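You operate a simulated robot arm through the tools that you are given. There is no shell and no other tool.

You run a simulated robot arm. Do the job below in one go: nothing can be reset, and whatever is moved stays where it is left.

## Task
Key in job 4203: its number and distances A, B and C.
Fine: the figures stand on its sheet in the rack; press no other blue, MODE, SAVE or PRINT key.

Only the result counts: the job must be done as asked and must still hold three seconds after the hand-in. Knocking over, shifting, dropping, spilling or breaking anything else fails it. Flat cloth is picked up by pressing the open fingertips on it (5 to 10 N) and closing them slowly along it; thin cloth reads only 2 to 8 mm in the jaws.

## Robot
A 7-joint arm with a fingered hand, fixed in place. Base frame: the origin is on the floor under the middle of its stand, x ahead of it, y to its left, z up. Readings come in mm, degrees, newtons and seconds.
With the tool pointing down near the work surface it reaches from about 100 to 720 mm from the base axis. Its first joint turns from -69.0 to 172.0 degrees. Payload 3.4 kg.
The tool frame sits at the grasp point between the pads (the TCP): z along the fingers, y along the line on which they close. The tips reach 39 mm beyond it. The gripper opens to 180 mm; its body begins 111 mm behind the TCP. The gripper is a hand of 3 fingers: y runs from the thumb to the fingers, the wrist lies at [0, 0, -262] in the tool frame.
Orientation is that of the tool frame in the base frame, as [roll, pitch, yaw] about the fixed x, y, z axes, in that order (R = Rz(yaw) Ry(pitch) Rx(roll)). With the fingers straight down and closing along the base's y, the tool's x points along the base's -x, its y along +y and its z along -z.

## Interface
- The arm moves only by the tool apply_moves. Its argument "increments" is a list that holds one entry, the list of rows, each a list of 6 numbers: the shift along the tool's x, y, z in units of 25 mm (1.0 is 25 mm), then the turn, a rotation vector about the tool's x, y, z in units of 6 degrees (1.0 is 6 degrees). In form: [[[x, y, z, ax, ay, az], ...]]. A call has 1 to 20 rows; each row shifts and turns the commanded pose from where the row before left it, along the tool's axes as they then stand. A call with a number of a shift or a turn outside -1 to 1 is refused whole. Rows are played at 5 a second. More than 50 mm and 8.6 degrees between two rows, and nothing of the call is played. A pose out of reach is approached as far as the arm can. The call stops where the force on the tool passes 40 N (or 10 N more than at its start, if that is more) or the arm is blocked; 0.2 s more then pass. In this call time passes only in rows, and 0.2 s behind the last. It gives the time, the measured TCP pose, the force on the tool (base axes), the opening and the grip force at its end, in the units of the frame above (readings bear some noise), with the torque about the TCP (base axes, N m) and any sound that the robot's microphone picked up.
- Cameras (640 x 400 px; columns grow to the right, rows downward): "scene" is fixed at [218.9, 650.6, 1808.3]; the picture's right is [-0.99, -0.11, 0.00], its down [-0.06, 0.52, -0.85] and it looks along [0.09, -0.85, -0.52] (base axes); focal length 330 px, centre (320, 200). "wrist" rides on the gripper at [62, -36, -128] in the tool frame; the picture's right is [0.50, 0.87, 0.00], its down [-0.75, 0.44, -0.49] and it looks along [-0.43, 0.25, 0.87] (tool axes); focal length 226 px, centre (320, 200). There is no depth. A picture from a camera that has moved, and an enlarged one, comes with that camera's place and axes in the base frame and with its lens.
- snapshot(camera): a new picture of that camera. The clock stands still meanwhile.
- move_column(by): moves the trunk up (or, below 0, down) by that many mm; the arm rides with it, the base frame stays. It gives what a move gives, with no picture.
- curl_fingers(finger1, finger2, thumb_bend): sets how far each is bent, from 0 (flat) to 100 (curled in); at 30 the hand is open as for a grip, at 70 the pads meet at the TCP. One left out holds its place. A second passes; each finger stops where it meets its share of the squeeze, and holds until it gets a number again. It is the only way to open and close the hand. It gives what a move gives, with no picture; readings hold the bend of each and the force on the fingers (four entries, about 0 where the hand has none), thumb and palm.
- enlarge(camera, box): a new picture of the part [left, top, right, bottom] of that camera's present view, enlarged. The clock stands still meanwhile.
- finish_job(): hands the job in; it is judged then, once.

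Places have to be worked out from the pictures, the camera data and where the tool is seen. Open the gripper and draw the arm clear of the work before you hand the job in, unless the task says otherwise.

The tools are called after "Call:" by a JSON object that holds its "op" and its "data". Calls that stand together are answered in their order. apply_moves: Moves the arm, as the interface text tells. Its arguments: {"type":"object","properties":{"increments":{"type":"array","items":{"type":"array","items":{"type":"array","items":{"type":"number"}}}}},"required":["increments"]} The other tools are called the same way: move_column (by) moves the trunk up or down; curl_fingers (finger1, finger2, thumb_bend) moves the fingers one by one; snapshot (camera) takes a picture; enlarge (camera, box) takes an enlarged picture of a part of a camera's view; finish_job () hands the job in.

At the start:

```text
clock: 0.0
tcp_pos: [269.5, -377.0, 1348.4]
ee_rot: [179.9, 0.0, -180.0]
force: [-0.1, 1.0, 1.2]
torque: [-0.01, 0.0, 0.0]
finger_gap: 180.1
finger_force: 0.1
shape: jaw
bend: [30.0, 30.0, 30.0]
finger forces: [0.0, 0.0, 0.1, 0.0, 0.0, 0.0]
trunk travel left (down, up): [-400.0, 142.0]
```

scene: 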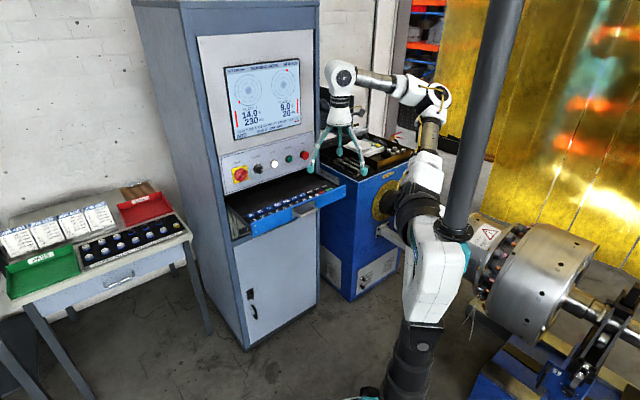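
wrist: 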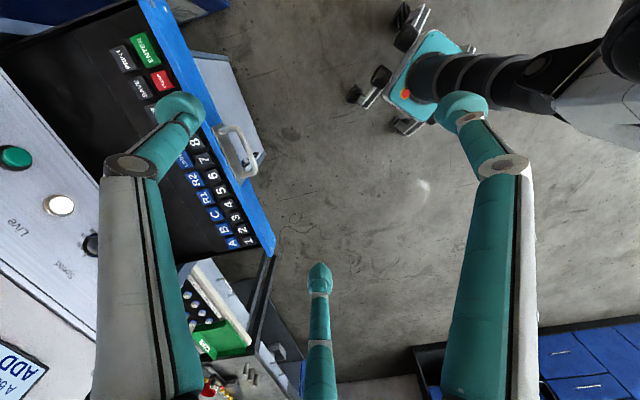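

The scene shows a balancing machine cabinet with a keyboard drawer and a rack of sheets on the bench at left. I look closer at the sheets, the screen and the keyboard first.

Call:
{"op": "enlarge", "data": {"camera": "scene", "box": [0, 180, 140, 280]}}

Call:
{"op": "enlarge", "data": {"camera": "scene", "box": [215, 50, 320, 150]}}

Call:
{"op": "enlarge", "data": {"camera": "scene", "box": [220, 140, 350, 240]}}

Call:
{"op": "enlarge", "data": {"camera": "wrist", "box": [90, 20, 290, 260]}}

```text
4.00 times, centred on (70, 230) of scene
camera zoom: at [218.9, 650.6, 1808.3], right [-0.99, -0.11, 0.0], down [-0.06, 0.52, -0.85], along [0.09, -0.85, -0.52], focal length 1322 px, centre (1320, 80)
```

zoom: 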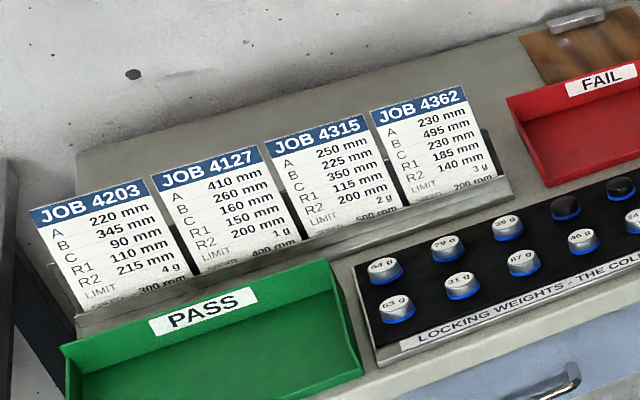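

```text
4.00 times, centred on (268, 100) of scene
camera zoom: at [218.9, 650.6, 1808.3], right [-0.99, -0.11, 0.0], down [-0.06, 0.52, -0.85], along [0.09, -0.85, -0.52], focal length 1322 px, centre (530, 600)
```

zoom: 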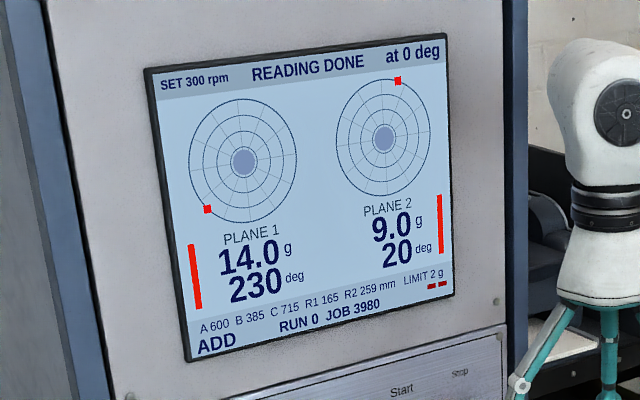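

```text
4.00 times, centred on (285, 190) of scene
camera zoom: at [218.9, 650.6, 1808.3], right [-0.99, -0.11, 0.0], down [-0.06, 0.52, -0.85], along [0.09, -0.85, -0.52], focal length 1322 px, centre (460, 240)
```

zoom: 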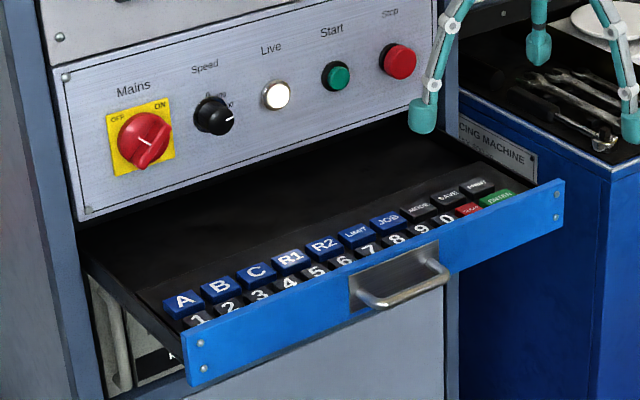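

```text
1.67 times, centred on (190, 140) of wrist
camera zoom: at [206.1, -413.9, 1476.5], right [-0.5, 0.87, 0.0], down [0.75, 0.44, 0.49], along [0.43, 0.25, -0.87], focal length 377 px, centre (537, 300)
```

zoom: 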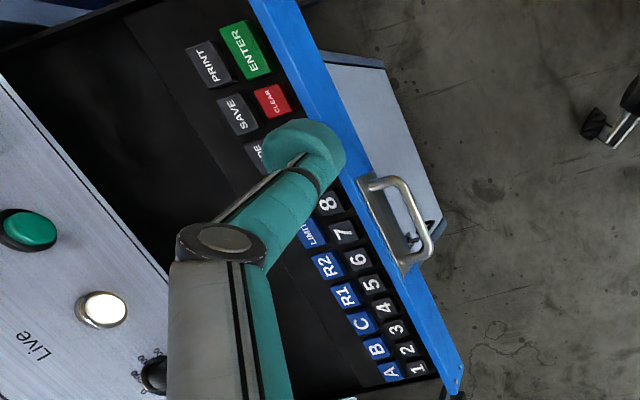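

The sheet reads A 220, B 345, C 90 for job 4203. From the two views I place key A near (611,-417,1066) and ENTER near (316,-660,1066), with rows running diagonally. In free space I first curl the fingers to see which single fingertip makes a good poker.

Call:
{"op": "curl_fingers", "data": {"finger1": 70, "finger2": 0, "thumb_bend": 0}}

Call:
{"op": "enlarge", "data": {"camera": "scene", "box": [0, 195, 60, 265]}}

Call:
{"op": "snapshot", "data": {"camera": "wrist"}}

Call:
{"op": "enlarge", "data": {"camera": "scene", "box": [280, 50, 460, 220]}}

```text
clock: 1.0
tcp_pos: [268.7, -371.2, 1351.2]
ee_rot: [-179.8, 0.1, -180.0]
force: [0.5, 0.6, 0.2]
torque: [-0.03, -0.02, -0.02]
finger_gap: 127.7
finger_force: 0.1
shape: fingers
bend: [70.0, 0.0, 0.0]
finger forces: [0.0, 0.1, 0.1, 0.0, 0.0, 0.0]
trunk travel left (down, up): [-400.0, 142.0]
```

```text
5.71 times, centred on (30, 230) of scene
camera zoom: at [218.9, 650.6, 1808.3], right [-0.99, -0.11, 0.0], down [-0.06, 0.52, -0.85], along [0.09, -0.85, -0.52], focal length 1888 px, centre (1977, 29)
```

zoom: 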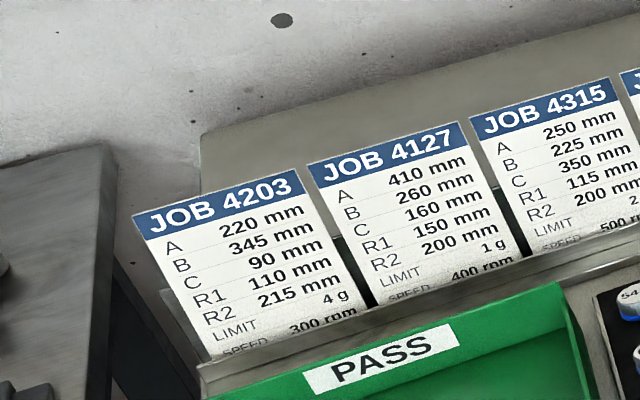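

```text
taken
camera wrist: at [206.0, -407.5, 1478.2], right [-0.5, 0.87, 0.0], down [0.75, 0.44, 0.49], along [0.43, 0.24, -0.87], focal length 226 px, centre (320, 200)
```

wrist: 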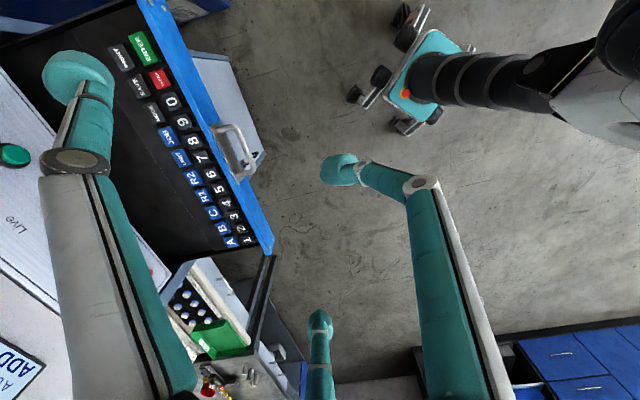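

```text
2.35 times, centred on (370, 135) of scene
camera zoom: at [218.9, 650.6, 1808.3], right [-0.99, -0.11, 0.0], down [-0.06, 0.52, -0.85], along [0.09, -0.85, -0.52], focal length 778 px, centre (202, 353)
```

zoom: 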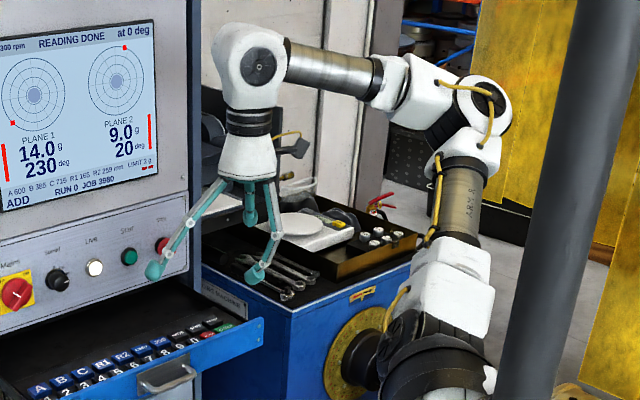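

Finger1 (right in the wrist view) tips inward at 70, so it is a poor poker; the thumb (left) is straight and well seen by the camera. I curl both fingers away and keep the thumb straight as the poker.

Call:
{"op": "curl_fingers", "data": {"finger1": 95, "finger2": 95, "thumb_bend": 30}}

Call:
{"op": "snapshot", "data": {"camera": "wrist"}}

Call:
{"op": "enlarge", "data": {"camera": "scene", "box": [280, 50, 400, 190]}}

```text
clock: 2.0
tcp_pos: [269.3, -370.7, 1350.9]
ee_rot: [-179.8, -0.1, -179.9]
force: [-0.5, 0.3, -0.2]
torque: [-0.02, 0.0, 0.02]
finger_gap: 89.9
finger_force: 0.1
shape: fingers
bend: [96.0, 93.0, 30.0]
finger forces: [0.0, 0.1, 0.0, 0.0, 0.0, 0.0]
trunk travel left (down, up): [-400.0, 142.0]
```

```text
taken
camera wrist: at [206.0, -407.5, 1478.2], right [-0.5, 0.87, 0.0], down [0.75, 0.44, 0.49], along [0.43, 0.24, -0.87], focal length 226 px, centre (320, 200)
```

wrist: 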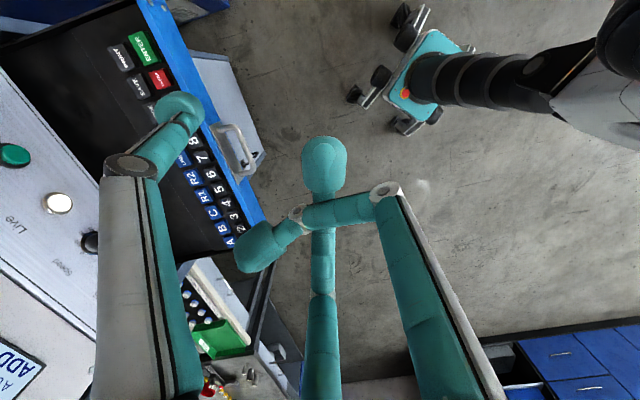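

```text
2.86 times, centred on (340, 120) of scene
camera zoom: at [218.9, 650.6, 1808.3], right [-0.99, -0.11, 0.0], down [-0.06, 0.52, -0.85], along [0.09, -0.85, -0.52], focal length 944 px, centre (263, 429)
```

zoom: 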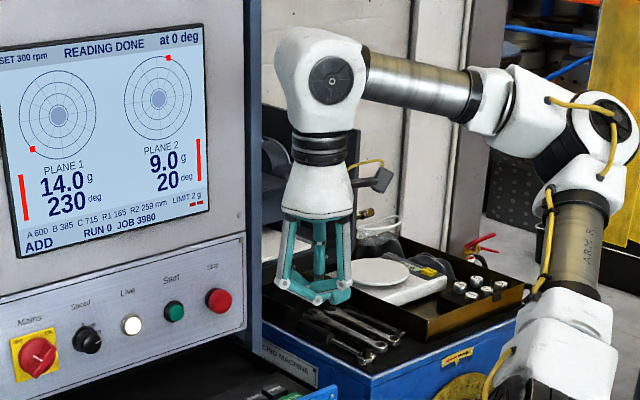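

Curled fingers now sit about 50 mm behind the thumb tip (tip at roughly r≈101, z≈+37 in the tool frame), so the thumb is the poker. I turn the tool 45° so the thumb points outward across the drawer, and move to hover about 80 mm over key 5.

Call:
{"op": "apply_moves", "data": {"increments": [[[0, 0, 0, 0, 0, -0.9375], [0, 0, 0, 0, 0, -0.9375], [0, 0, 0, 0, 0, -0.9375], [0, 0, 0, 0, 0, -0.9375], [0, 0, 0, 0, 0, -0.9375], [0, 0, 0, 0, 0, -0.9375], [0, 0, 0, 0, 0, -0.9375], [0, 0, 0, 0, 0, -0.9375], [-0.395, -0.675, 0.835, 0, 0, 0], [-0.395, -0.675, 0.835, 0, 0, 0], [-0.395, -0.675, 0.835, 0, 0, 0], [-0.395, -0.675, 0.835, 0, 0, 0], [-0.395, -0.675, 0.835, 0, 0, 0], [-0.395, -0.675, 0.835, 0, 0, 0], [-0.395, -0.675, 0.835, 0, 0, 0], [-0.395, -0.675, 0.835, 0, 0, 0]]]}}

Call:
{"op": "snapshot", "data": {"camera": "wrist"}}

Call:
{"op": "snapshot", "data": {"camera": "scene"}}

```text
clock: 5.4
tcp_pos: [423.6, -412.4, 1183.8]
ee_rot: [-179.8, -0.3, -134.9]
force: [0.2, -0.3, -0.1]
torque: [0.02, -0.04, 0.0]
finger_gap: 90.2
finger_force: 0.0
shape: fingers
bend: [96.0, 93.0, 30.0]
finger forces: [0.0, 0.0, 0.0, 0.0, 0.0, 0.1]
trunk travel left (down, up): [-400.0, 142.0]
```

```text
taken
camera wrist: at [403.2, -481.8, 1310.4], right [-0.97, 0.26, 0.0], down [0.23, 0.84, 0.49], along [0.13, 0.47, -0.87], focal length 226 px, centre (320, 200)
```

wrist: 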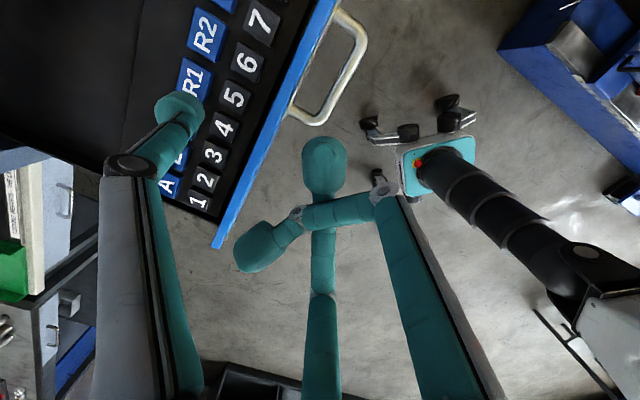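

```text
taken
```

scene: 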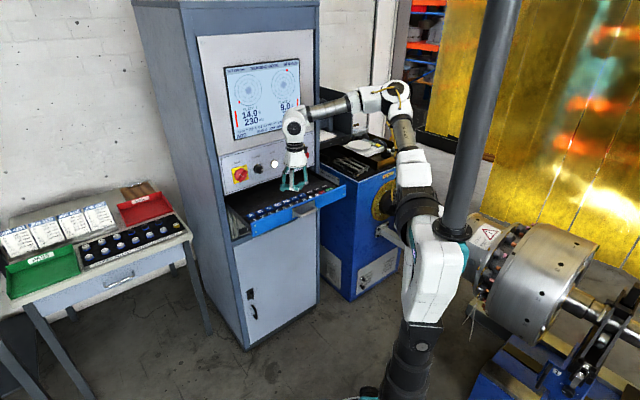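

The hover is where I wanted. I enlarge the wrist view on the thumb tip and keys, and the scene view of the drawer, to calibrate tip and key places.

Call:
{"op": "enlarge", "data": {"camera": "wrist", "box": [130, 0, 290, 120]}}

Call:
{"op": "enlarge", "data": {"camera": "wrist", "box": [130, 100, 290, 220]}}

Call:
{"op": "enlarge", "data": {"camera": "scene", "box": [225, 160, 350, 240]}}

```text
3.33 times, centred on (210, 60) of wrist
camera zoom: at [403.2, -481.8, 1310.4], right [-0.97, 0.26, 0.0], down [0.23, 0.84, 0.49], along [0.13, 0.47, -0.87], focal length 754 px, centre (687, 667)
```

zoom: 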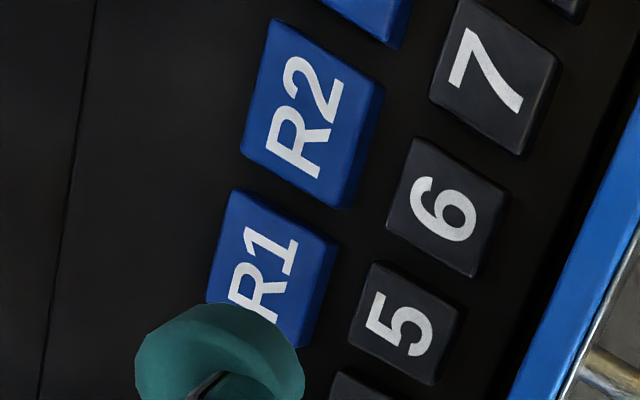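

```text
3.33 times, centred on (210, 160) of wrist
camera zoom: at [403.2, -481.8, 1310.4], right [-0.97, 0.26, 0.0], down [0.23, 0.84, 0.49], along [0.13, 0.47, -0.87], focal length 754 px, centre (687, 333)
```

zoom: 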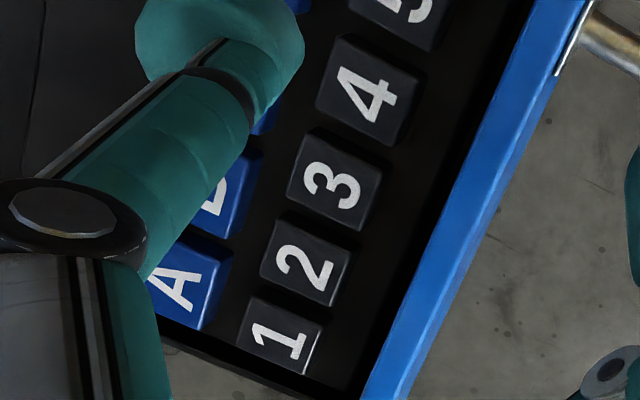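

```text
5.00 times, centred on (288, 200) of scene
camera zoom: at [218.9, 650.6, 1808.3], right [-0.99, -0.11, 0.0], down [-0.06, 0.52, -0.85], along [0.09, -0.85, -0.52], focal length 1652 px, centre (482, 200)
```

zoom: 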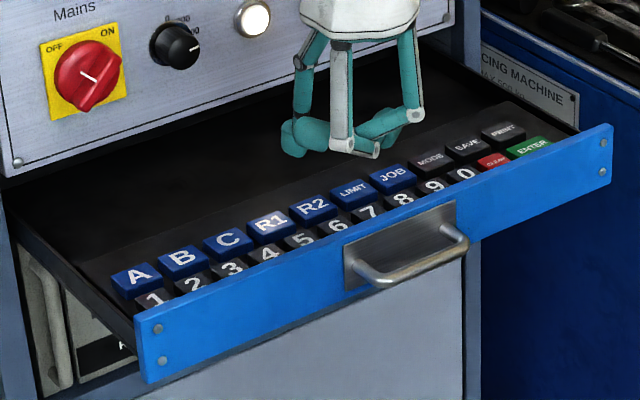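

Keys measured: number row pitch ≈35 mm at n≈688 (distance along the drawer's depth), blue row pitch ≈41 mm at n≈727, with JOB at about u=112. I move the thumb over JOB at the same height, then look again.

Call:
{"op": "apply_moves", "data": {"increments": [[[0.803, -0.24, 0, 0, 0, 0], [0.803, -0.24, 0, 0, 0, 0], [0.803, -0.24, 0, 0, 0, 0], [0.803, -0.24, 0, 0, 0, 0], [0.803, -0.24, 0, 0, 0, 0], [0.803, -0.24, 0, 0, 0, 0], [0, 0, 0, 0, 0, 0]]]}}

Call:
{"op": "snapshot", "data": {"camera": "wrist"}}

Call:
{"op": "enlarge", "data": {"camera": "wrist", "box": [110, 0, 290, 130]}}

Call:
{"op": "enlarge", "data": {"camera": "scene", "box": [225, 160, 350, 240]}}

```text
clock: 7.0
tcp_pos: [362.1, -520.2, 1183.3]
ee_rot: [-179.9, -0.2, -135.1]
force: [0.6, 0.0, 0.0]
torque: [-0.02, -0.01, 0.03]
finger_gap: 90.2
finger_force: 0.0
shape: fingers
bend: [96.0, 93.0, 30.0]
finger forces: [0.0, 0.1, 0.1, 0.0, 0.1, 0.0]
trunk travel left (down, up): [-400.0, 142.0]
```

```text
taken
camera wrist: at [342.2, -592.1, 1310.7], right [-0.97, 0.26, 0.0], down [0.23, 0.84, 0.49], along [0.13, 0.47, -0.87], focal length 226 px, centre (320, 200)
```

wrist: 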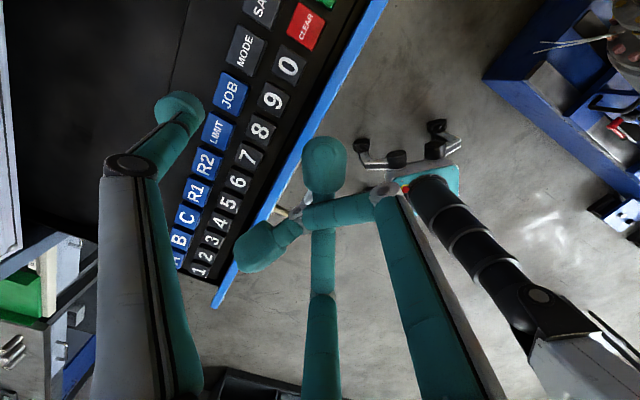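

```text
3.08 times, centred on (200, 65) of wrist
camera zoom: at [342.2, -592.1, 1310.7], right [-0.97, 0.26, 0.0], down [0.23, 0.84, 0.49], along [0.13, 0.47, -0.87], focal length 696 px, centre (689, 615)
```

zoom: 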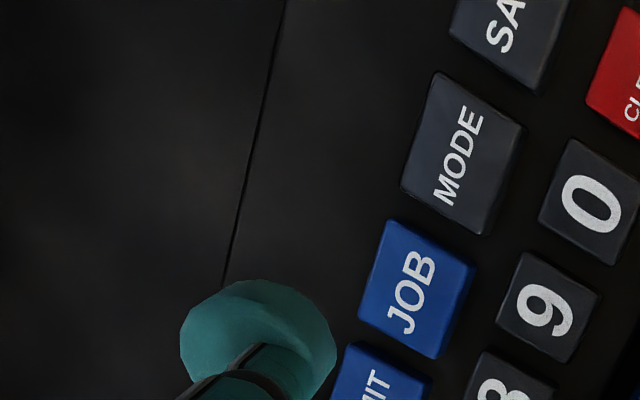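

```text
5.00 times, centred on (288, 200) of scene
camera zoom: at [218.9, 650.6, 1808.3], right [-0.99, -0.11, 0.0], down [-0.06, 0.52, -0.85], along [0.09, -0.85, -0.52], focal length 1652 px, centre (482, 200)
```

zoom: 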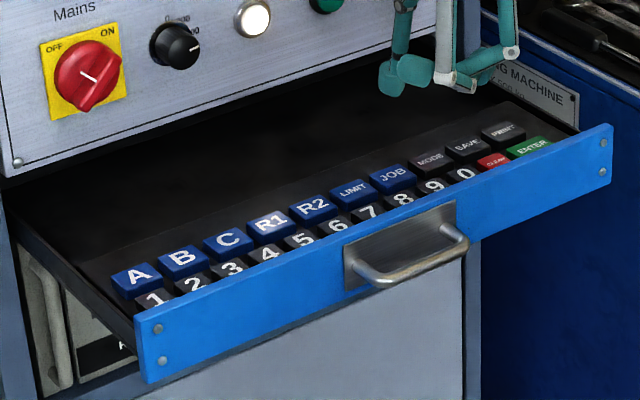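

JOB lies about 3 mm further along u and 2.5 mm further in n than the thumb tip; key tops near z≈1065. I correct that and lower 62 mm, leaving roughly 20 mm, then check.

Call:
{"op": "apply_moves", "data": {"increments": [[[0.128, -0.1, 0, 0, 0, 0], [0, 0, 0.62, 0, 0, 0], [0, 0, 0.62, 0, 0, 0], [0, 0, 0.62, 0, 0, 0], [0, 0, 0.62, 0, 0, 0], [0, 0, 0, 0, 0, 0]]]}}

Call:
{"op": "enlarge", "data": {"camera": "wrist", "box": [110, 30, 290, 150]}}

Call:
{"op": "enlarge", "data": {"camera": "scene", "box": [260, 150, 350, 220]}}

```text
clock: 8.4
tcp_pos: [360.4, -525.0, 1122.5]
ee_rot: [-179.9, -0.3, -135.0]
force: [-0.5, -0.1, 0.4]
torque: [0.02, -0.01, -0.01]
finger_gap: 90.0
finger_force: 0.1
shape: fingers
bend: [96.0, 93.0, 30.0]
finger forces: [0.1, 0.0, 0.0, 0.1, 0.0, 0.0]
trunk travel left (down, up): [-400.0, 142.0]
```

```text
3.33 times, centred on (200, 90) of wrist
camera zoom: at [341.2, -596.0, 1248.9], right [-0.97, 0.26, 0.0], down [0.23, 0.84, 0.49], along [0.13, 0.47, -0.87], focal length 754 px, centre (720, 567)
```

zoom: 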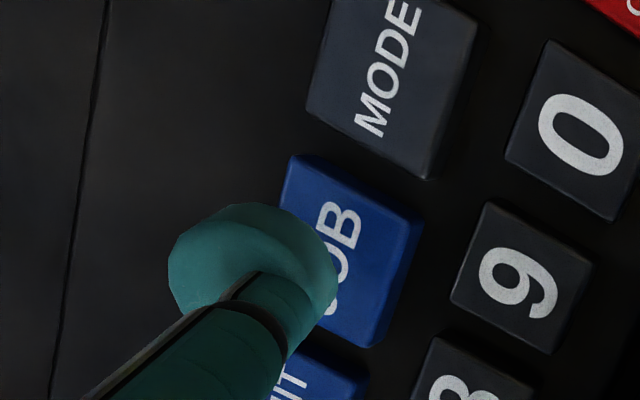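

```text
5.71 times, centred on (305, 185) of scene
camera zoom: at [218.9, 650.6, 1808.3], right [-0.99, -0.11, 0.0], down [-0.06, 0.52, -0.85], along [0.09, -0.85, -0.52], focal length 1888 px, centre (406, 286)
```

zoom: 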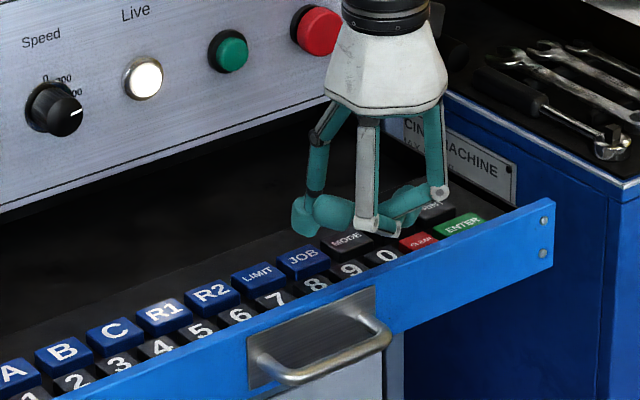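

The tip lines up over JOB in both views, about 24 mm above it. I descend 18 mm, then feel for the key with small steps.

Call:
{"op": "apply_moves", "data": {"increments": [[[0, 0, 0.24, 0, 0, 0], [0, 0, 0.24, 0, 0, 0], [0, 0, 0.24, 0, 0, 0]]]}}

Call:
{"op": "enlarge", "data": {"camera": "wrist", "box": [110, 30, 290, 150]}}

Call:
{"op": "enlarge", "data": {"camera": "scene", "box": [260, 150, 350, 220]}}

```text
clock: 9.2
tcp_pos: [361.1, -526.1, 1103.7]
ee_rot: [-179.9, -0.2, -135.0]
force: [0.1, -0.4, 0.1]
torque: [0.0, 0.01, 0.0]
finger_gap: 90.2
finger_force: 0.0
shape: fingers
bend: [96.0, 93.0, 30.0]
finger forces: [0.0, 0.1, 0.0, 0.1, 0.0, 0.0]
trunk travel left (down, up): [-400.0, 142.0]
```

```text
3.33 times, centred on (200, 90) of wrist
camera zoom: at [341.5, -596.3, 1231.2], right [-0.97, 0.26, 0.0], down [0.23, 0.84, 0.49], along [0.13, 0.47, -0.87], focal length 754 px, centre (720, 567)
```

zoom: 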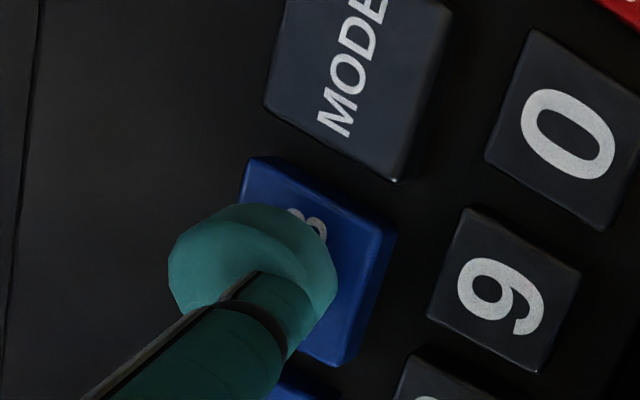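

```text
5.71 times, centred on (305, 185) of scene
camera zoom: at [218.9, 650.6, 1808.3], right [-0.99, -0.11, 0.0], down [-0.06, 0.52, -0.85], along [0.09, -0.85, -0.52], focal length 1888 px, centre (406, 286)
```

zoom: 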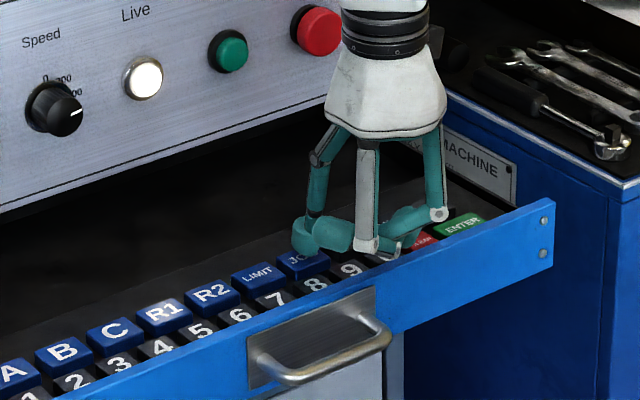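

Still no contact and alignment holds (key centre within about 1 mm of the tip). I go down in 2 mm steps.

Call:
{"op": "apply_moves", "data": {"increments": [[[0, 0, 0.08, 0, 0, 0], [0, 0, 0.08, 0, 0, 0]]]}}

```text
clock: 9.8
tcp_pos: [360.6, -525.5, 1100.5]
ee_rot: [-179.9, -0.1, -134.9]
force: [1.2, 0.6, 1.0]
torque: [-0.03, -0.08, 0.0]
finger_gap: 90.3
finger_force: 0.2
shape: fingers
bend: [96.0, 93.0, 30.0]
finger forces: [0.1, 0.1, 0.0, 0.0, 0.7, 0.0]
trunk travel left (down, up): [-400.0, 142.0]
```

The thumb now feels 0.7 N: first contact at TCP z≈1100. I press on in small steps.

Call:
{"op": "apply_moves", "data": {"increments": [[[0, 0, 0.06, 0, 0, 0]]]}}

Call:
{"op": "enlarge", "data": {"camera": "scene", "box": [215, 50, 320, 150]}}

```text
clock: 10.2
tcp_pos: [360.1, -525.2, 1098.3]
ee_rot: [-179.9, -0.2, -135.0]
force: [0.4, -0.5, 1.2]
torque: [-0.09, -0.08, 0.0]
finger_gap: 90.5
finger_force: 0.9
shape: fingers
bend: [96.0, 93.0, 30.0]
finger forces: [0.0, 0.1, 0.1, 0.1, 1.1, 0.1]
trunk travel left (down, up): [-400.0, 142.0]
```

```text
4.00 times, centred on (268, 100) of scene
camera zoom: at [218.9, 650.6, 1808.3], right [-0.99, -0.11, 0.0], down [-0.06, 0.52, -0.85], along [0.09, -0.85, -0.52], focal length 1322 px, centre (530, 600)
```

zoom: 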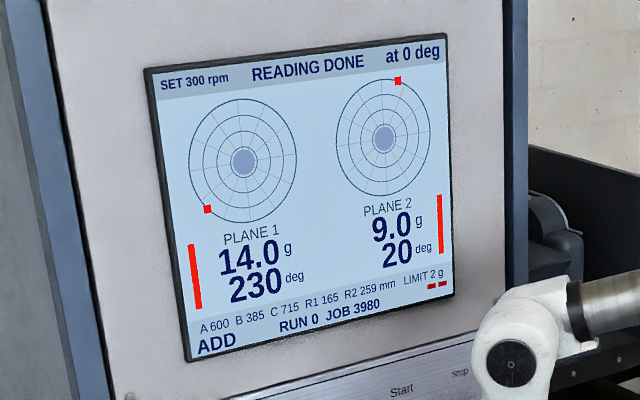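

The spring is building (about 1.1 N) but no key event yet. I go 1.5 mm deeper.

Call:
{"op": "apply_moves", "data": {"increments": [[[0, 0, 0.06, 0, 0, 0]]]}}

Call:
{"op": "enlarge", "data": {"camera": "scene", "box": [215, 50, 320, 150]}}

```text
clock: 10.6
tcp_pos: [360.4, -526.2, 1097.6]
ee_rot: [-179.9, -0.2, -134.9]
force: [0.9, 0.0, 2.9]
torque: [-0.11, -0.13, 0.0]
finger_gap: 90.4
finger_force: 0.8
shape: fingers
bend: [96.0, 93.0, 30.0]
finger forces: [0.0, 0.0, 0.1, 0.0, 1.8, 0.0]
trunk travel left (down, up): [-400.0, 142.0]
heard: click
```

```text
4.00 times, centred on (268, 100) of scene
camera zoom: at [218.9, 650.6, 1808.3], right [-0.99, -0.11, 0.0], down [-0.06, 0.52, -0.85], along [0.09, -0.85, -0.52], focal length 1322 px, centre (530, 600)
```

zoom: 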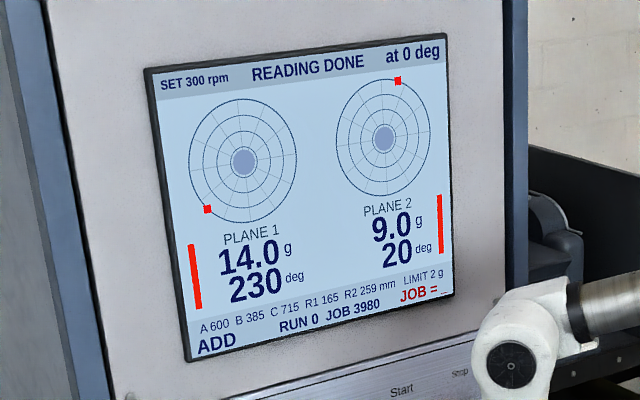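

Click heard and the screen shows "JOB = _", so the press point is known (TCP z≈1097). I raise 22 mm and move to key 4 (Δu≈-156.5, Δn≈-38.5).

Call:
{"op": "apply_moves", "data": {"increments": [[[0, 0, -0.44, 0, 0, 0], [0, 0, -0.44, 0, 0, 0], [-0.894, 0.22, 0, 0, 0, 0], [-0.894, 0.22, 0, 0, 0, 0], [-0.894, 0.22, 0, 0, 0, 0], [-0.894, 0.22, 0, 0, 0, 0], [-0.894, 0.22, 0, 0, 0, 0], [-0.894, 0.22, 0, 0, 0, 0], [-0.894, 0.22, 0, 0, 0, 0], [0, 0, 0, 0, 0, 0]]]}}

Call:
{"op": "enlarge", "data": {"camera": "wrist", "box": [110, 30, 290, 150]}}

Call:
{"op": "enlarge", "data": {"camera": "scene", "box": [215, 50, 350, 240]}}

```text
clock: 12.8
tcp_pos: [443.6, -387.2, 1119.2]
ee_rot: [-179.7, -0.1, -135.0]
force: [-0.8, -0.3, -1.0]
torque: [0.0, 0.01, 0.03]
finger_gap: 90.2
finger_force: 0.1
shape: fingers
bend: [96.0, 93.0, 30.0]
finger forces: [0.0, 0.1, 0.0, 0.0, 0.1, 0.0]
trunk travel left (down, up): [-400.0, 142.0]
```

```text
3.33 times, centred on (200, 90) of wrist
camera zoom: at [424.6, -458.1, 1246.8], right [-0.97, 0.26, 0.0], down [0.23, 0.84, 0.49], along [0.13, 0.47, -0.87], focal length 754 px, centre (720, 567)
```

zoom: 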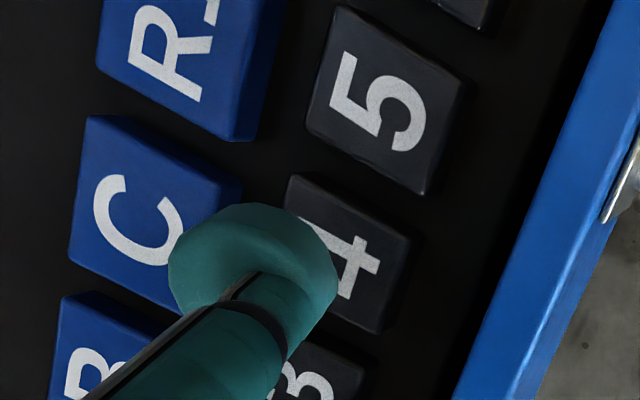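

```text
2.11 times, centred on (282, 145) of scene
camera zoom: at [218.9, 650.6, 1808.3], right [-0.99, -0.11, 0.0], down [-0.06, 0.52, -0.85], along [0.09, -0.85, -0.52], focal length 696 px, centre (399, 316)
```

zoom: 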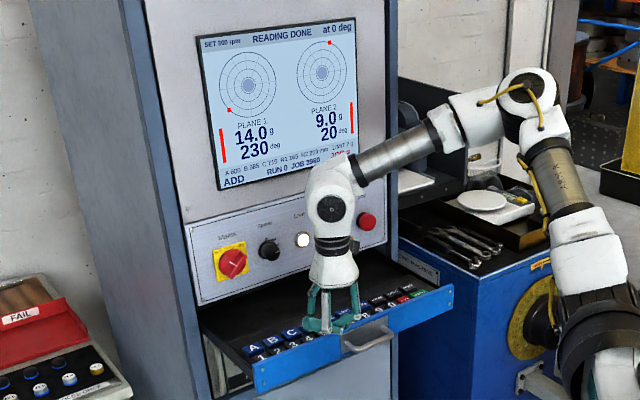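

Wrist view puts key 4's centre right under the thumb tip. I press down 23.5 mm in graded steps and check for the click.

Call:
{"op": "apply_moves", "data": {"increments": [[[0, 0, 0.36, 0, 0, 0], [0, 0, 0.36, 0, 0, 0], [0, 0, 0.08, 0, 0, 0], [0, 0, 0.08, 0, 0, 0], [0, 0, 0.04, 0, 0, 0]]]}}

Call:
{"op": "enlarge", "data": {"camera": "wrist", "box": [110, 30, 290, 150]}}

Call:
{"op": "enlarge", "data": {"camera": "scene", "box": [230, 100, 320, 150]}}

```text
clock: 14.0
tcp_pos: [444.9, -387.8, 1095.3]
ee_rot: [-179.9, -0.2, -135.0]
force: [-0.4, 0.9, 2.3]
torque: [-0.17, -0.13, -0.03]
finger_gap: 90.3
finger_force: 0.8
shape: fingers
bend: [96.0, 93.0, 30.0]
finger forces: [0.0, 0.0, 0.1, 0.1, 2.2, 0.0]
trunk travel left (down, up): [-400.0, 142.0]
heard: click
```

```text
3.33 times, centred on (200, 90) of wrist
camera zoom: at [424.9, -458.3, 1223.5], right [-0.97, 0.26, 0.0], down [0.23, 0.84, 0.49], along [0.13, 0.47, -0.87], focal length 754 px, centre (720, 567)
```

zoom: 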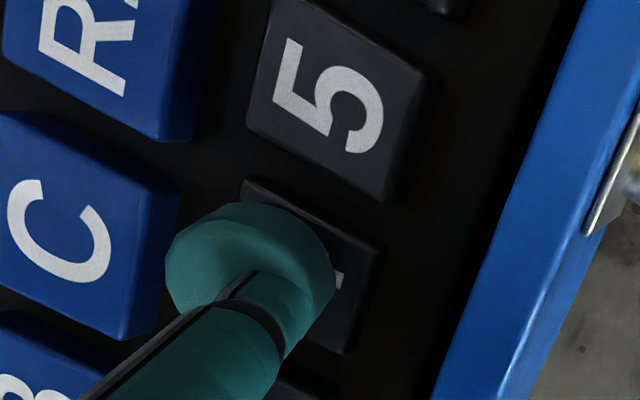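

```text
7.11 times, centred on (275, 125) of scene
camera zoom: at [218.9, 650.6, 1808.3], right [-0.99, -0.11, 0.0], down [-0.06, 0.52, -0.85], along [0.09, -0.85, -0.52], focal length 2350 px, centre (640, 733)
```

zoom: 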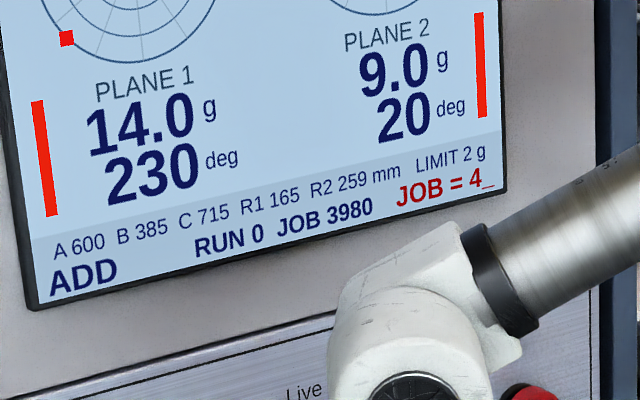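

The screen shows "JOB = 4_". I raise 23 mm and shift two keys (≈69 mm) to key 2, then verify.

Call:
{"op": "apply_moves", "data": {"increments": [[[0, 0, -0.46, 0, 0, 0], [0, 0, -0.46, 0, 0, 0], [-0.92, 0, 0, 0, 0, 0], [-0.92, 0, 0, 0, 0, 0], [-0.92, 0, 0, 0, 0, 0], [0, 0, 0, 0, 0, 0]]]}}

Call:
{"op": "enlarge", "data": {"camera": "wrist", "box": [110, 30, 290, 150]}}

Call:
{"op": "enlarge", "data": {"camera": "scene", "box": [230, 100, 320, 150]}}

```text
clock: 15.4
tcp_pos: [492.9, -340.3, 1118.2]
ee_rot: [-179.8, -0.2, -135.1]
force: [0.1, -0.6, 0.4]
torque: [0.02, -0.02, -0.02]
finger_gap: 90.3
finger_force: 0.0
shape: fingers
bend: [96.0, 93.0, 30.0]
finger forces: [0.0, 0.1, 0.1, 0.0, 0.0, 0.1]
trunk travel left (down, up): [-400.0, 142.0]
```

```text
3.33 times, centred on (200, 90) of wrist
camera zoom: at [473.3, -410.2, 1245.9], right [-0.97, 0.26, 0.0], down [0.23, 0.84, 0.49], along [0.13, 0.47, -0.87], focal length 754 px, centre (720, 567)
```

zoom: 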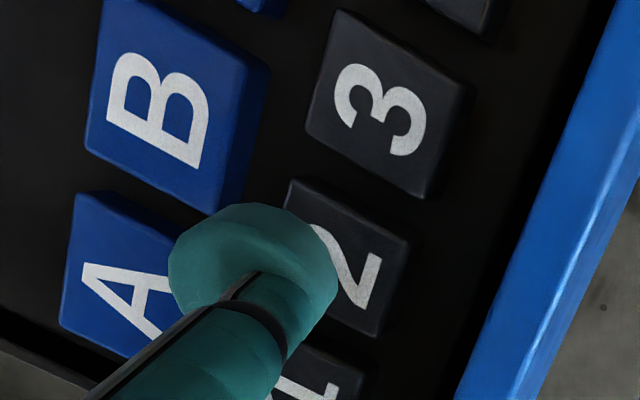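

```text
7.11 times, centred on (275, 125) of scene
camera zoom: at [218.9, 650.6, 1808.3], right [-0.99, -0.11, 0.0], down [-0.06, 0.52, -0.85], along [0.09, -0.85, -0.52], focal length 2350 px, centre (640, 733)
```

zoom: 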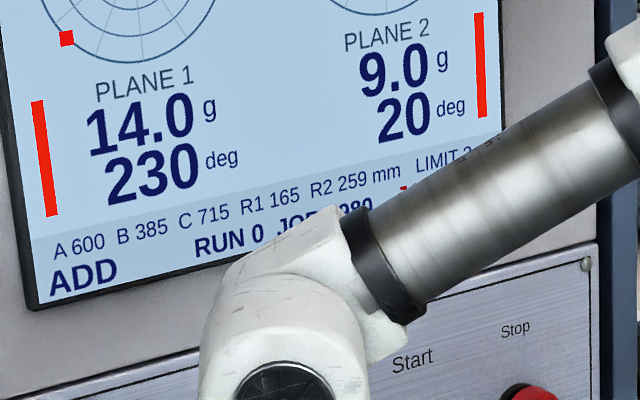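

Key 2 is under the tip (within 1 mm). I press with the same stroke.

Call:
{"op": "apply_moves", "data": {"increments": [[[-0.03, 0, 0.36, 0, 0, 0], [0, 0, 0.36, 0, 0, 0], [0, 0, 0.08, 0, 0, 0], [0, 0, 0.08, 0, 0, 0], [0, 0, 0.04, 0, 0, 0]]]}}

```text
clock: 16.6
tcp_pos: [493.9, -338.1, 1095.7]
ee_rot: [-179.9, -0.2, -135.1]
force: [-0.2, 0.4, 3.1]
torque: [-0.12, -0.14, -0.01]
finger_gap: 90.0
finger_force: 0.7
shape: fingers
bend: [96.0, 93.0, 30.0]
finger forces: [0.0, 0.0, 0.1, 0.0, 2.3, 0.0]
trunk travel left (down, up): [-400.0, 142.0]
heard: click
```

Click for 2. I raise and travel eight keys (≈279 mm) to key 0, then verify with both views.

Call:
{"op": "apply_moves", "data": {"increments": [[[0, 0, -0.46, 0, 0, 0], [0, 0, -0.46, 0, 0, 0], [0.93, 0, 0, 0, 0, 0], [0.93, 0, 0, 0, 0, 0], [0.93, 0, 0, 0, 0, 0], [0.93, 0, 0, 0, 0, 0], [0.93, 0, 0, 0, 0, 0], [0.93, 0, 0, 0, 0, 0], [0.93, 0, 0, 0, 0, 0], [0.93, 0, 0, 0, 0, 0], [0.93, 0, 0, 0, 0, 0], [0.93, 0, 0, 0, 0, 0], [0.93, 0, 0, 0, 0, 0], [0.93, 0, 0, 0, 0, 0], [0, 0, 0, 0, 0, 0]]]}}

Call:
{"op": "enlarge", "data": {"camera": "wrist", "box": [110, 30, 290, 150]}}

Call:
{"op": "enlarge", "data": {"camera": "scene", "box": [230, 100, 320, 150]}}

```text
clock: 19.8
tcp_pos: [296.8, -534.9, 1119.9]
ee_rot: [-179.9, -0.2, -134.9]
force: [-1.2, 0.1, 0.1]
torque: [0.01, -0.01, -0.02]
finger_gap: 90.1
finger_force: 0.1
shape: fingers
bend: [96.0, 93.0, 30.0]
finger forces: [0.1, 0.1, 0.0, 0.0, 0.1, 0.0]
trunk travel left (down, up): [-400.0, 142.0]
```

```text
3.33 times, centred on (200, 90) of wrist
camera zoom: at [277.7, -605.3, 1246.6], right [-0.97, 0.26, 0.0], down [0.23, 0.84, 0.49], along [0.13, 0.47, -0.87], focal length 754 px, centre (720, 567)
```

zoom: 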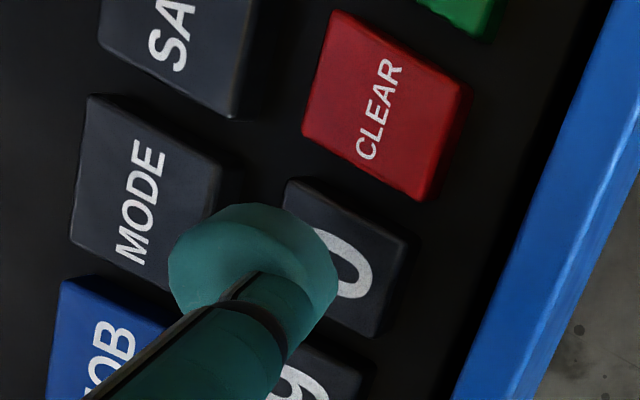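

```text
7.11 times, centred on (275, 125) of scene
camera zoom: at [218.9, 650.6, 1808.3], right [-0.99, -0.11, 0.0], down [-0.06, 0.52, -0.85], along [0.09, -0.85, -0.52], focal length 2350 px, centre (640, 733)
```

zoom: 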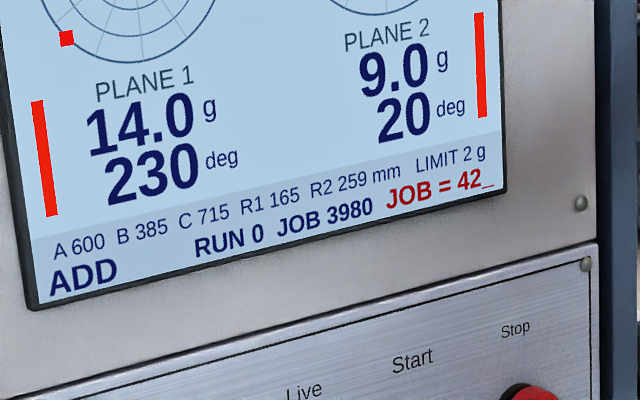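

The screen shows "JOB = 42_" and key 0 sits under the tip within 1 mm. I press it.

Call:
{"op": "apply_moves", "data": {"increments": [[[-0.03, 0, 0.36, 0, 0, 0], [0, 0, 0.36, 0, 0, 0], [0, 0, 0.08, 0, 0, 0], [0, 0, 0.08, 0, 0, 0], [0, 0, 0.04, 0, 0, 0]]]}}

Call:
{"op": "enlarge", "data": {"camera": "scene", "box": [230, 100, 320, 150]}}

```text
clock: 21.0
tcp_pos: [297.2, -534.5, 1096.9]
ee_rot: [-180.0, -0.3, -135.0]
force: [-0.9, 0.0, 2.2]
torque: [-0.11, -0.11, 0.02]
finger_gap: 90.5
finger_force: 1.5
shape: fingers
bend: [96.0, 93.0, 30.0]
finger forces: [0.1, 0.0, 0.0, 0.1, 2.0, 0.0]
trunk travel left (down, up): [-400.0, 142.0]
heard: click
```

```text
7.11 times, centred on (275, 125) of scene
camera zoom: at [218.9, 650.6, 1808.3], right [-0.99, -0.11, 0.0], down [-0.06, 0.52, -0.85], along [0.09, -0.85, -0.52], focal length 2350 px, centre (640, 733)
```

zoom: 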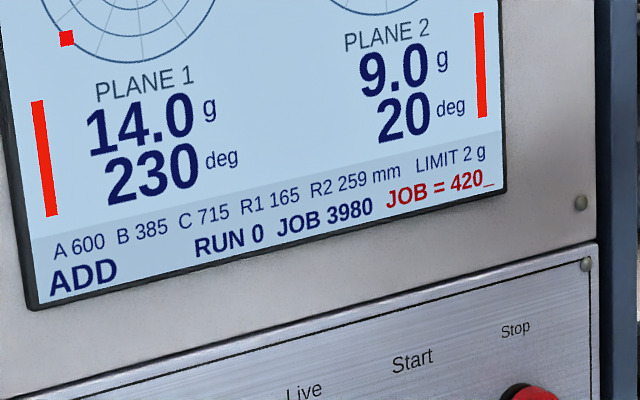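

"JOB = 420_". I raise and travel back seven keys (243.6 mm) to key 3.

Call:
{"op": "apply_moves", "data": {"increments": [[[0, 0, -0.46, 0, 0, 0], [0, 0, -0.46, 0, 0, 0], [-0.886, 0, 0, 0, 0, 0], [-0.886, 0, 0, 0, 0, 0], [-0.886, 0, 0, 0, 0, 0], [-0.886, 0, 0, 0, 0, 0], [-0.886, 0, 0, 0, 0, 0], [-0.886, 0, 0, 0, 0, 0], [-0.886, 0, 0, 0, 0, 0], [-0.886, 0, 0, 0, 0, 0], [-0.886, 0, 0, 0, 0, 0], [-0.886, 0, 0, 0, 0, 0], [-0.886, 0, 0, 0, 0, 0], [0, 0, 0, 0, 0, 0]]]}}

Call:
{"op": "enlarge", "data": {"camera": "wrist", "box": [110, 30, 290, 150]}}

```text
clock: 24.0
tcp_pos: [469.8, -363.8, 1118.8]
ee_rot: [-179.8, -0.2, -134.9]
force: [-0.5, -0.1, 0.1]
torque: [0.01, -0.02, -0.01]
finger_gap: 90.3
finger_force: 0.1
shape: fingers
bend: [96.0, 93.0, 30.0]
finger forces: [0.0, 0.0, 0.0, 0.0, 0.1, 0.1]
trunk travel left (down, up): [-400.0, 142.0]
```

```text
3.33 times, centred on (200, 90) of wrist
camera zoom: at [449.5, -433.6, 1246.0], right [-0.97, 0.26, 0.0], down [0.23, 0.84, 0.49], along [0.13, 0.47, -0.87], focal length 754 px, centre (720, 567)
```

zoom: 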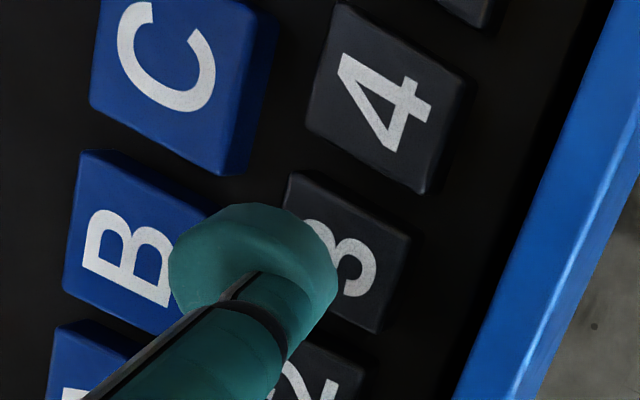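

Key 3 is well centred under the tip. I press it.

Call:
{"op": "apply_moves", "data": {"increments": [[[0, 0, 0.36, 0, 0, 0], [0, 0, 0.36, 0, 0, 0], [0, 0, 0.08, 0, 0, 0], [0, 0, 0.08, 0, 0, 0], [0, 0, 0.04, 0, 0, 0]]]}}

Call:
{"op": "enlarge", "data": {"camera": "scene", "box": [230, 100, 320, 150]}}

```text
clock: 25.2
tcp_pos: [470.4, -363.2, 1096.6]
ee_rot: [-179.9, -0.2, -134.9]
force: [-0.4, 0.1, 2.5]
torque: [-0.16, -0.16, -0.01]
finger_gap: 90.3
finger_force: 1.4
shape: fingers
bend: [96.0, 93.0, 29.0]
finger forces: [0.0, 0.1, 0.1, 0.0, 2.3, 0.1]
trunk travel left (down, up): [-400.0, 142.0]
heard: click
```

```text
7.11 times, centred on (275, 125) of scene
camera zoom: at [218.9, 650.6, 1808.3], right [-0.99, -0.11, 0.0], down [-0.06, 0.52, -0.85], along [0.09, -0.85, -0.52], focal length 2350 px, centre (640, 733)
```

zoom: 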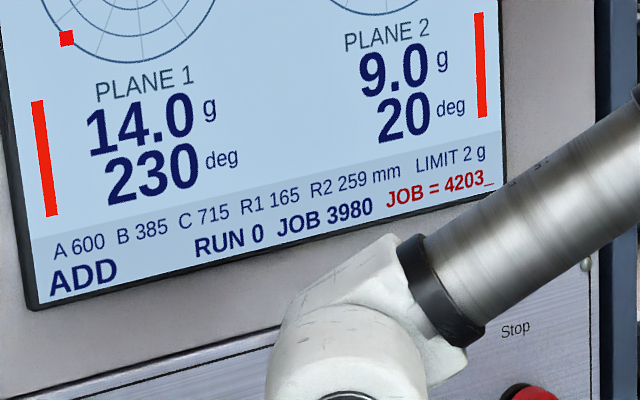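

"JOB = 4203_". Now to ENTER, about 318 mm along u from key 3; I raise and travel, watching that the arm reaches.

Call:
{"op": "apply_moves", "data": {"increments": [[[0, 0, -0.46, 0, 0, 0], [0, 0, -0.46, 0, 0, 0], [0.9, 0, 0, 0, 0, 0], [0.9, 0, 0, 0, 0, 0], [0.9, 0, 0, 0, 0, 0], [0.9, 0, 0, 0, 0, 0], [0.9, 0, 0, 0, 0, 0], [0.9, 0, 0, 0, 0, 0], [0.9, 0, 0, 0, 0, 0], [0.9, 0, 0, 0, 0, 0], [0.9, 0, 0, 0, 0, 0], [0.9, 0, 0, 0, 0, 0], [0.9, 0, 0, 0, 0, 0], [0.9, 0, 0, 0, 0, 0], [0.9, 0, 0, 0, 0, 0], [0.9, 0, 0, 0, 0, 0], [0, 0, 0, 0, 0, 0]]]}}

Call:
{"op": "snapshot", "data": {"camera": "wrist"}}

Call:
{"op": "enlarge", "data": {"camera": "wrist", "box": [110, 30, 290, 150]}}

Call:
{"op": "enlarge", "data": {"camera": "scene", "box": [230, 60, 400, 220]}}

```text
clock: 28.8
tcp_pos: [245.6, -585.1, 1118.8]
ee_rot: [-179.9, -0.2, -135.0]
force: [-0.4, 0.3, -0.4]
torque: [-0.01, 0.0, 0.01]
finger_gap: 90.2
finger_force: 0.0
shape: fingers
bend: [96.0, 93.0, 30.0]
finger forces: [0.0, 0.1, 0.0, 0.0, 0.0, 0.1]
trunk travel left (down, up): [-400.0, 142.0]
```

```text
taken
camera wrist: at [227.2, -655.3, 1246.5], right [-0.97, 0.26, 0.0], down [0.23, 0.84, 0.49], along [0.13, 0.47, -0.87], focal length 226 px, centre (320, 200)
```

wrist: 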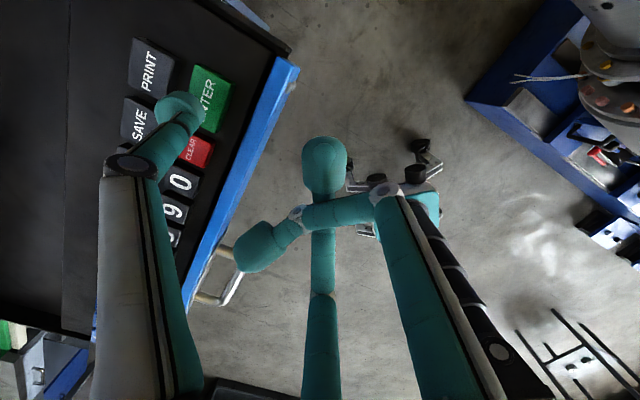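

```text
3.33 times, centred on (200, 90) of wrist
camera zoom: at [227.2, -655.3, 1246.5], right [-0.97, 0.26, 0.0], down [0.23, 0.84, 0.49], along [0.13, 0.47, -0.87], focal length 754 px, centre (720, 567)
```

zoom: 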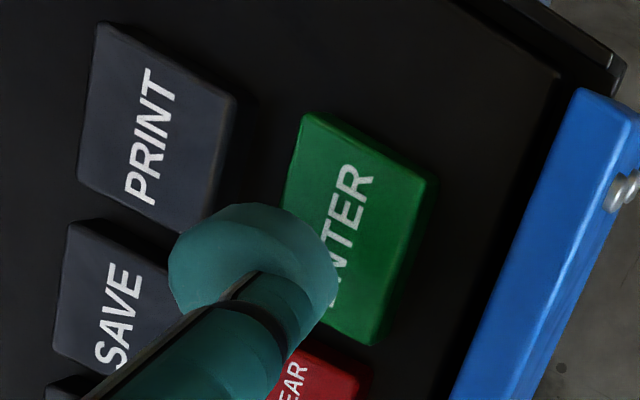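

```text
2.50 times, centred on (315, 140) of scene
camera zoom: at [218.9, 650.6, 1808.3], right [-0.99, -0.11, 0.0], down [-0.06, 0.52, -0.85], along [0.09, -0.85, -0.52], focal length 826 px, centre (332, 350)
```

zoom: 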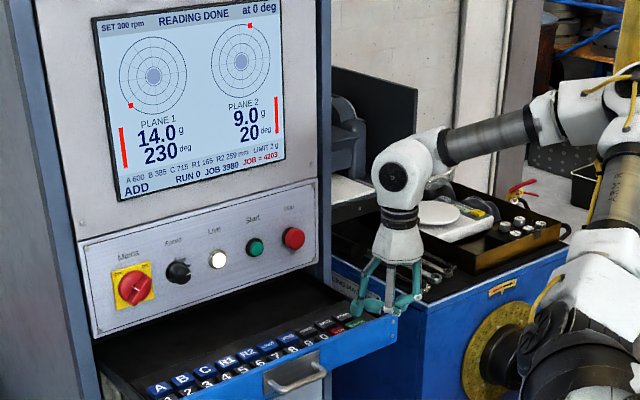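

The arm reaches; ENTER's centre is about 5 mm further along u, so I shift 4.5 mm and press it.

Call:
{"op": "apply_moves", "data": {"increments": [[[0.18, 0, 0, 0, 0, 0], [0, 0, 0.36, 0, 0, 0], [0, 0, 0.36, 0, 0, 0], [0, 0, 0.08, 0, 0, 0], [0, 0, 0.08, 0, 0, 0], [0, 0, 0.04, 0, 0, 0]]]}}

Call:
{"op": "enlarge", "data": {"camera": "scene", "box": [230, 100, 320, 150]}}

```text
clock: 30.2
tcp_pos: [242.6, -587.5, 1096.6]
ee_rot: [-179.8, -0.2, -135.0]
force: [0.5, 0.4, 1.5]
torque: [-0.1, -0.13, 0.02]
finger_gap: 90.4
finger_force: 0.5
shape: fingers
bend: [96.0, 93.0, 30.0]
finger forces: [0.1, 0.0, 0.0, 0.0, 1.8, 0.0]
trunk travel left (down, up): [-400.0, 142.0]
heard: click
```

```text
7.11 times, centred on (275, 125) of scene
camera zoom: at [218.9, 650.6, 1808.3], right [-0.99, -0.11, 0.0], down [-0.06, 0.52, -0.85], along [0.09, -0.85, -0.52], focal length 2350 px, centre (640, 733)
```

zoom: 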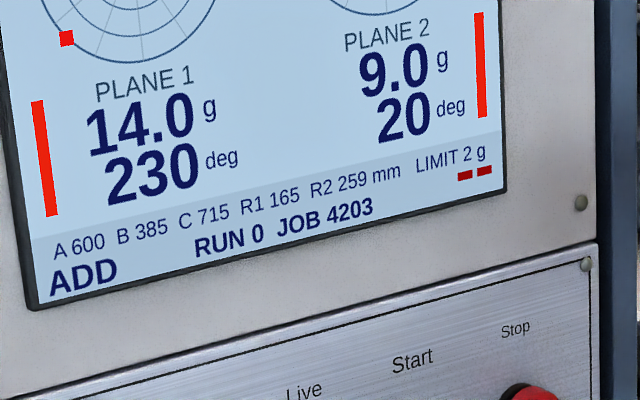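

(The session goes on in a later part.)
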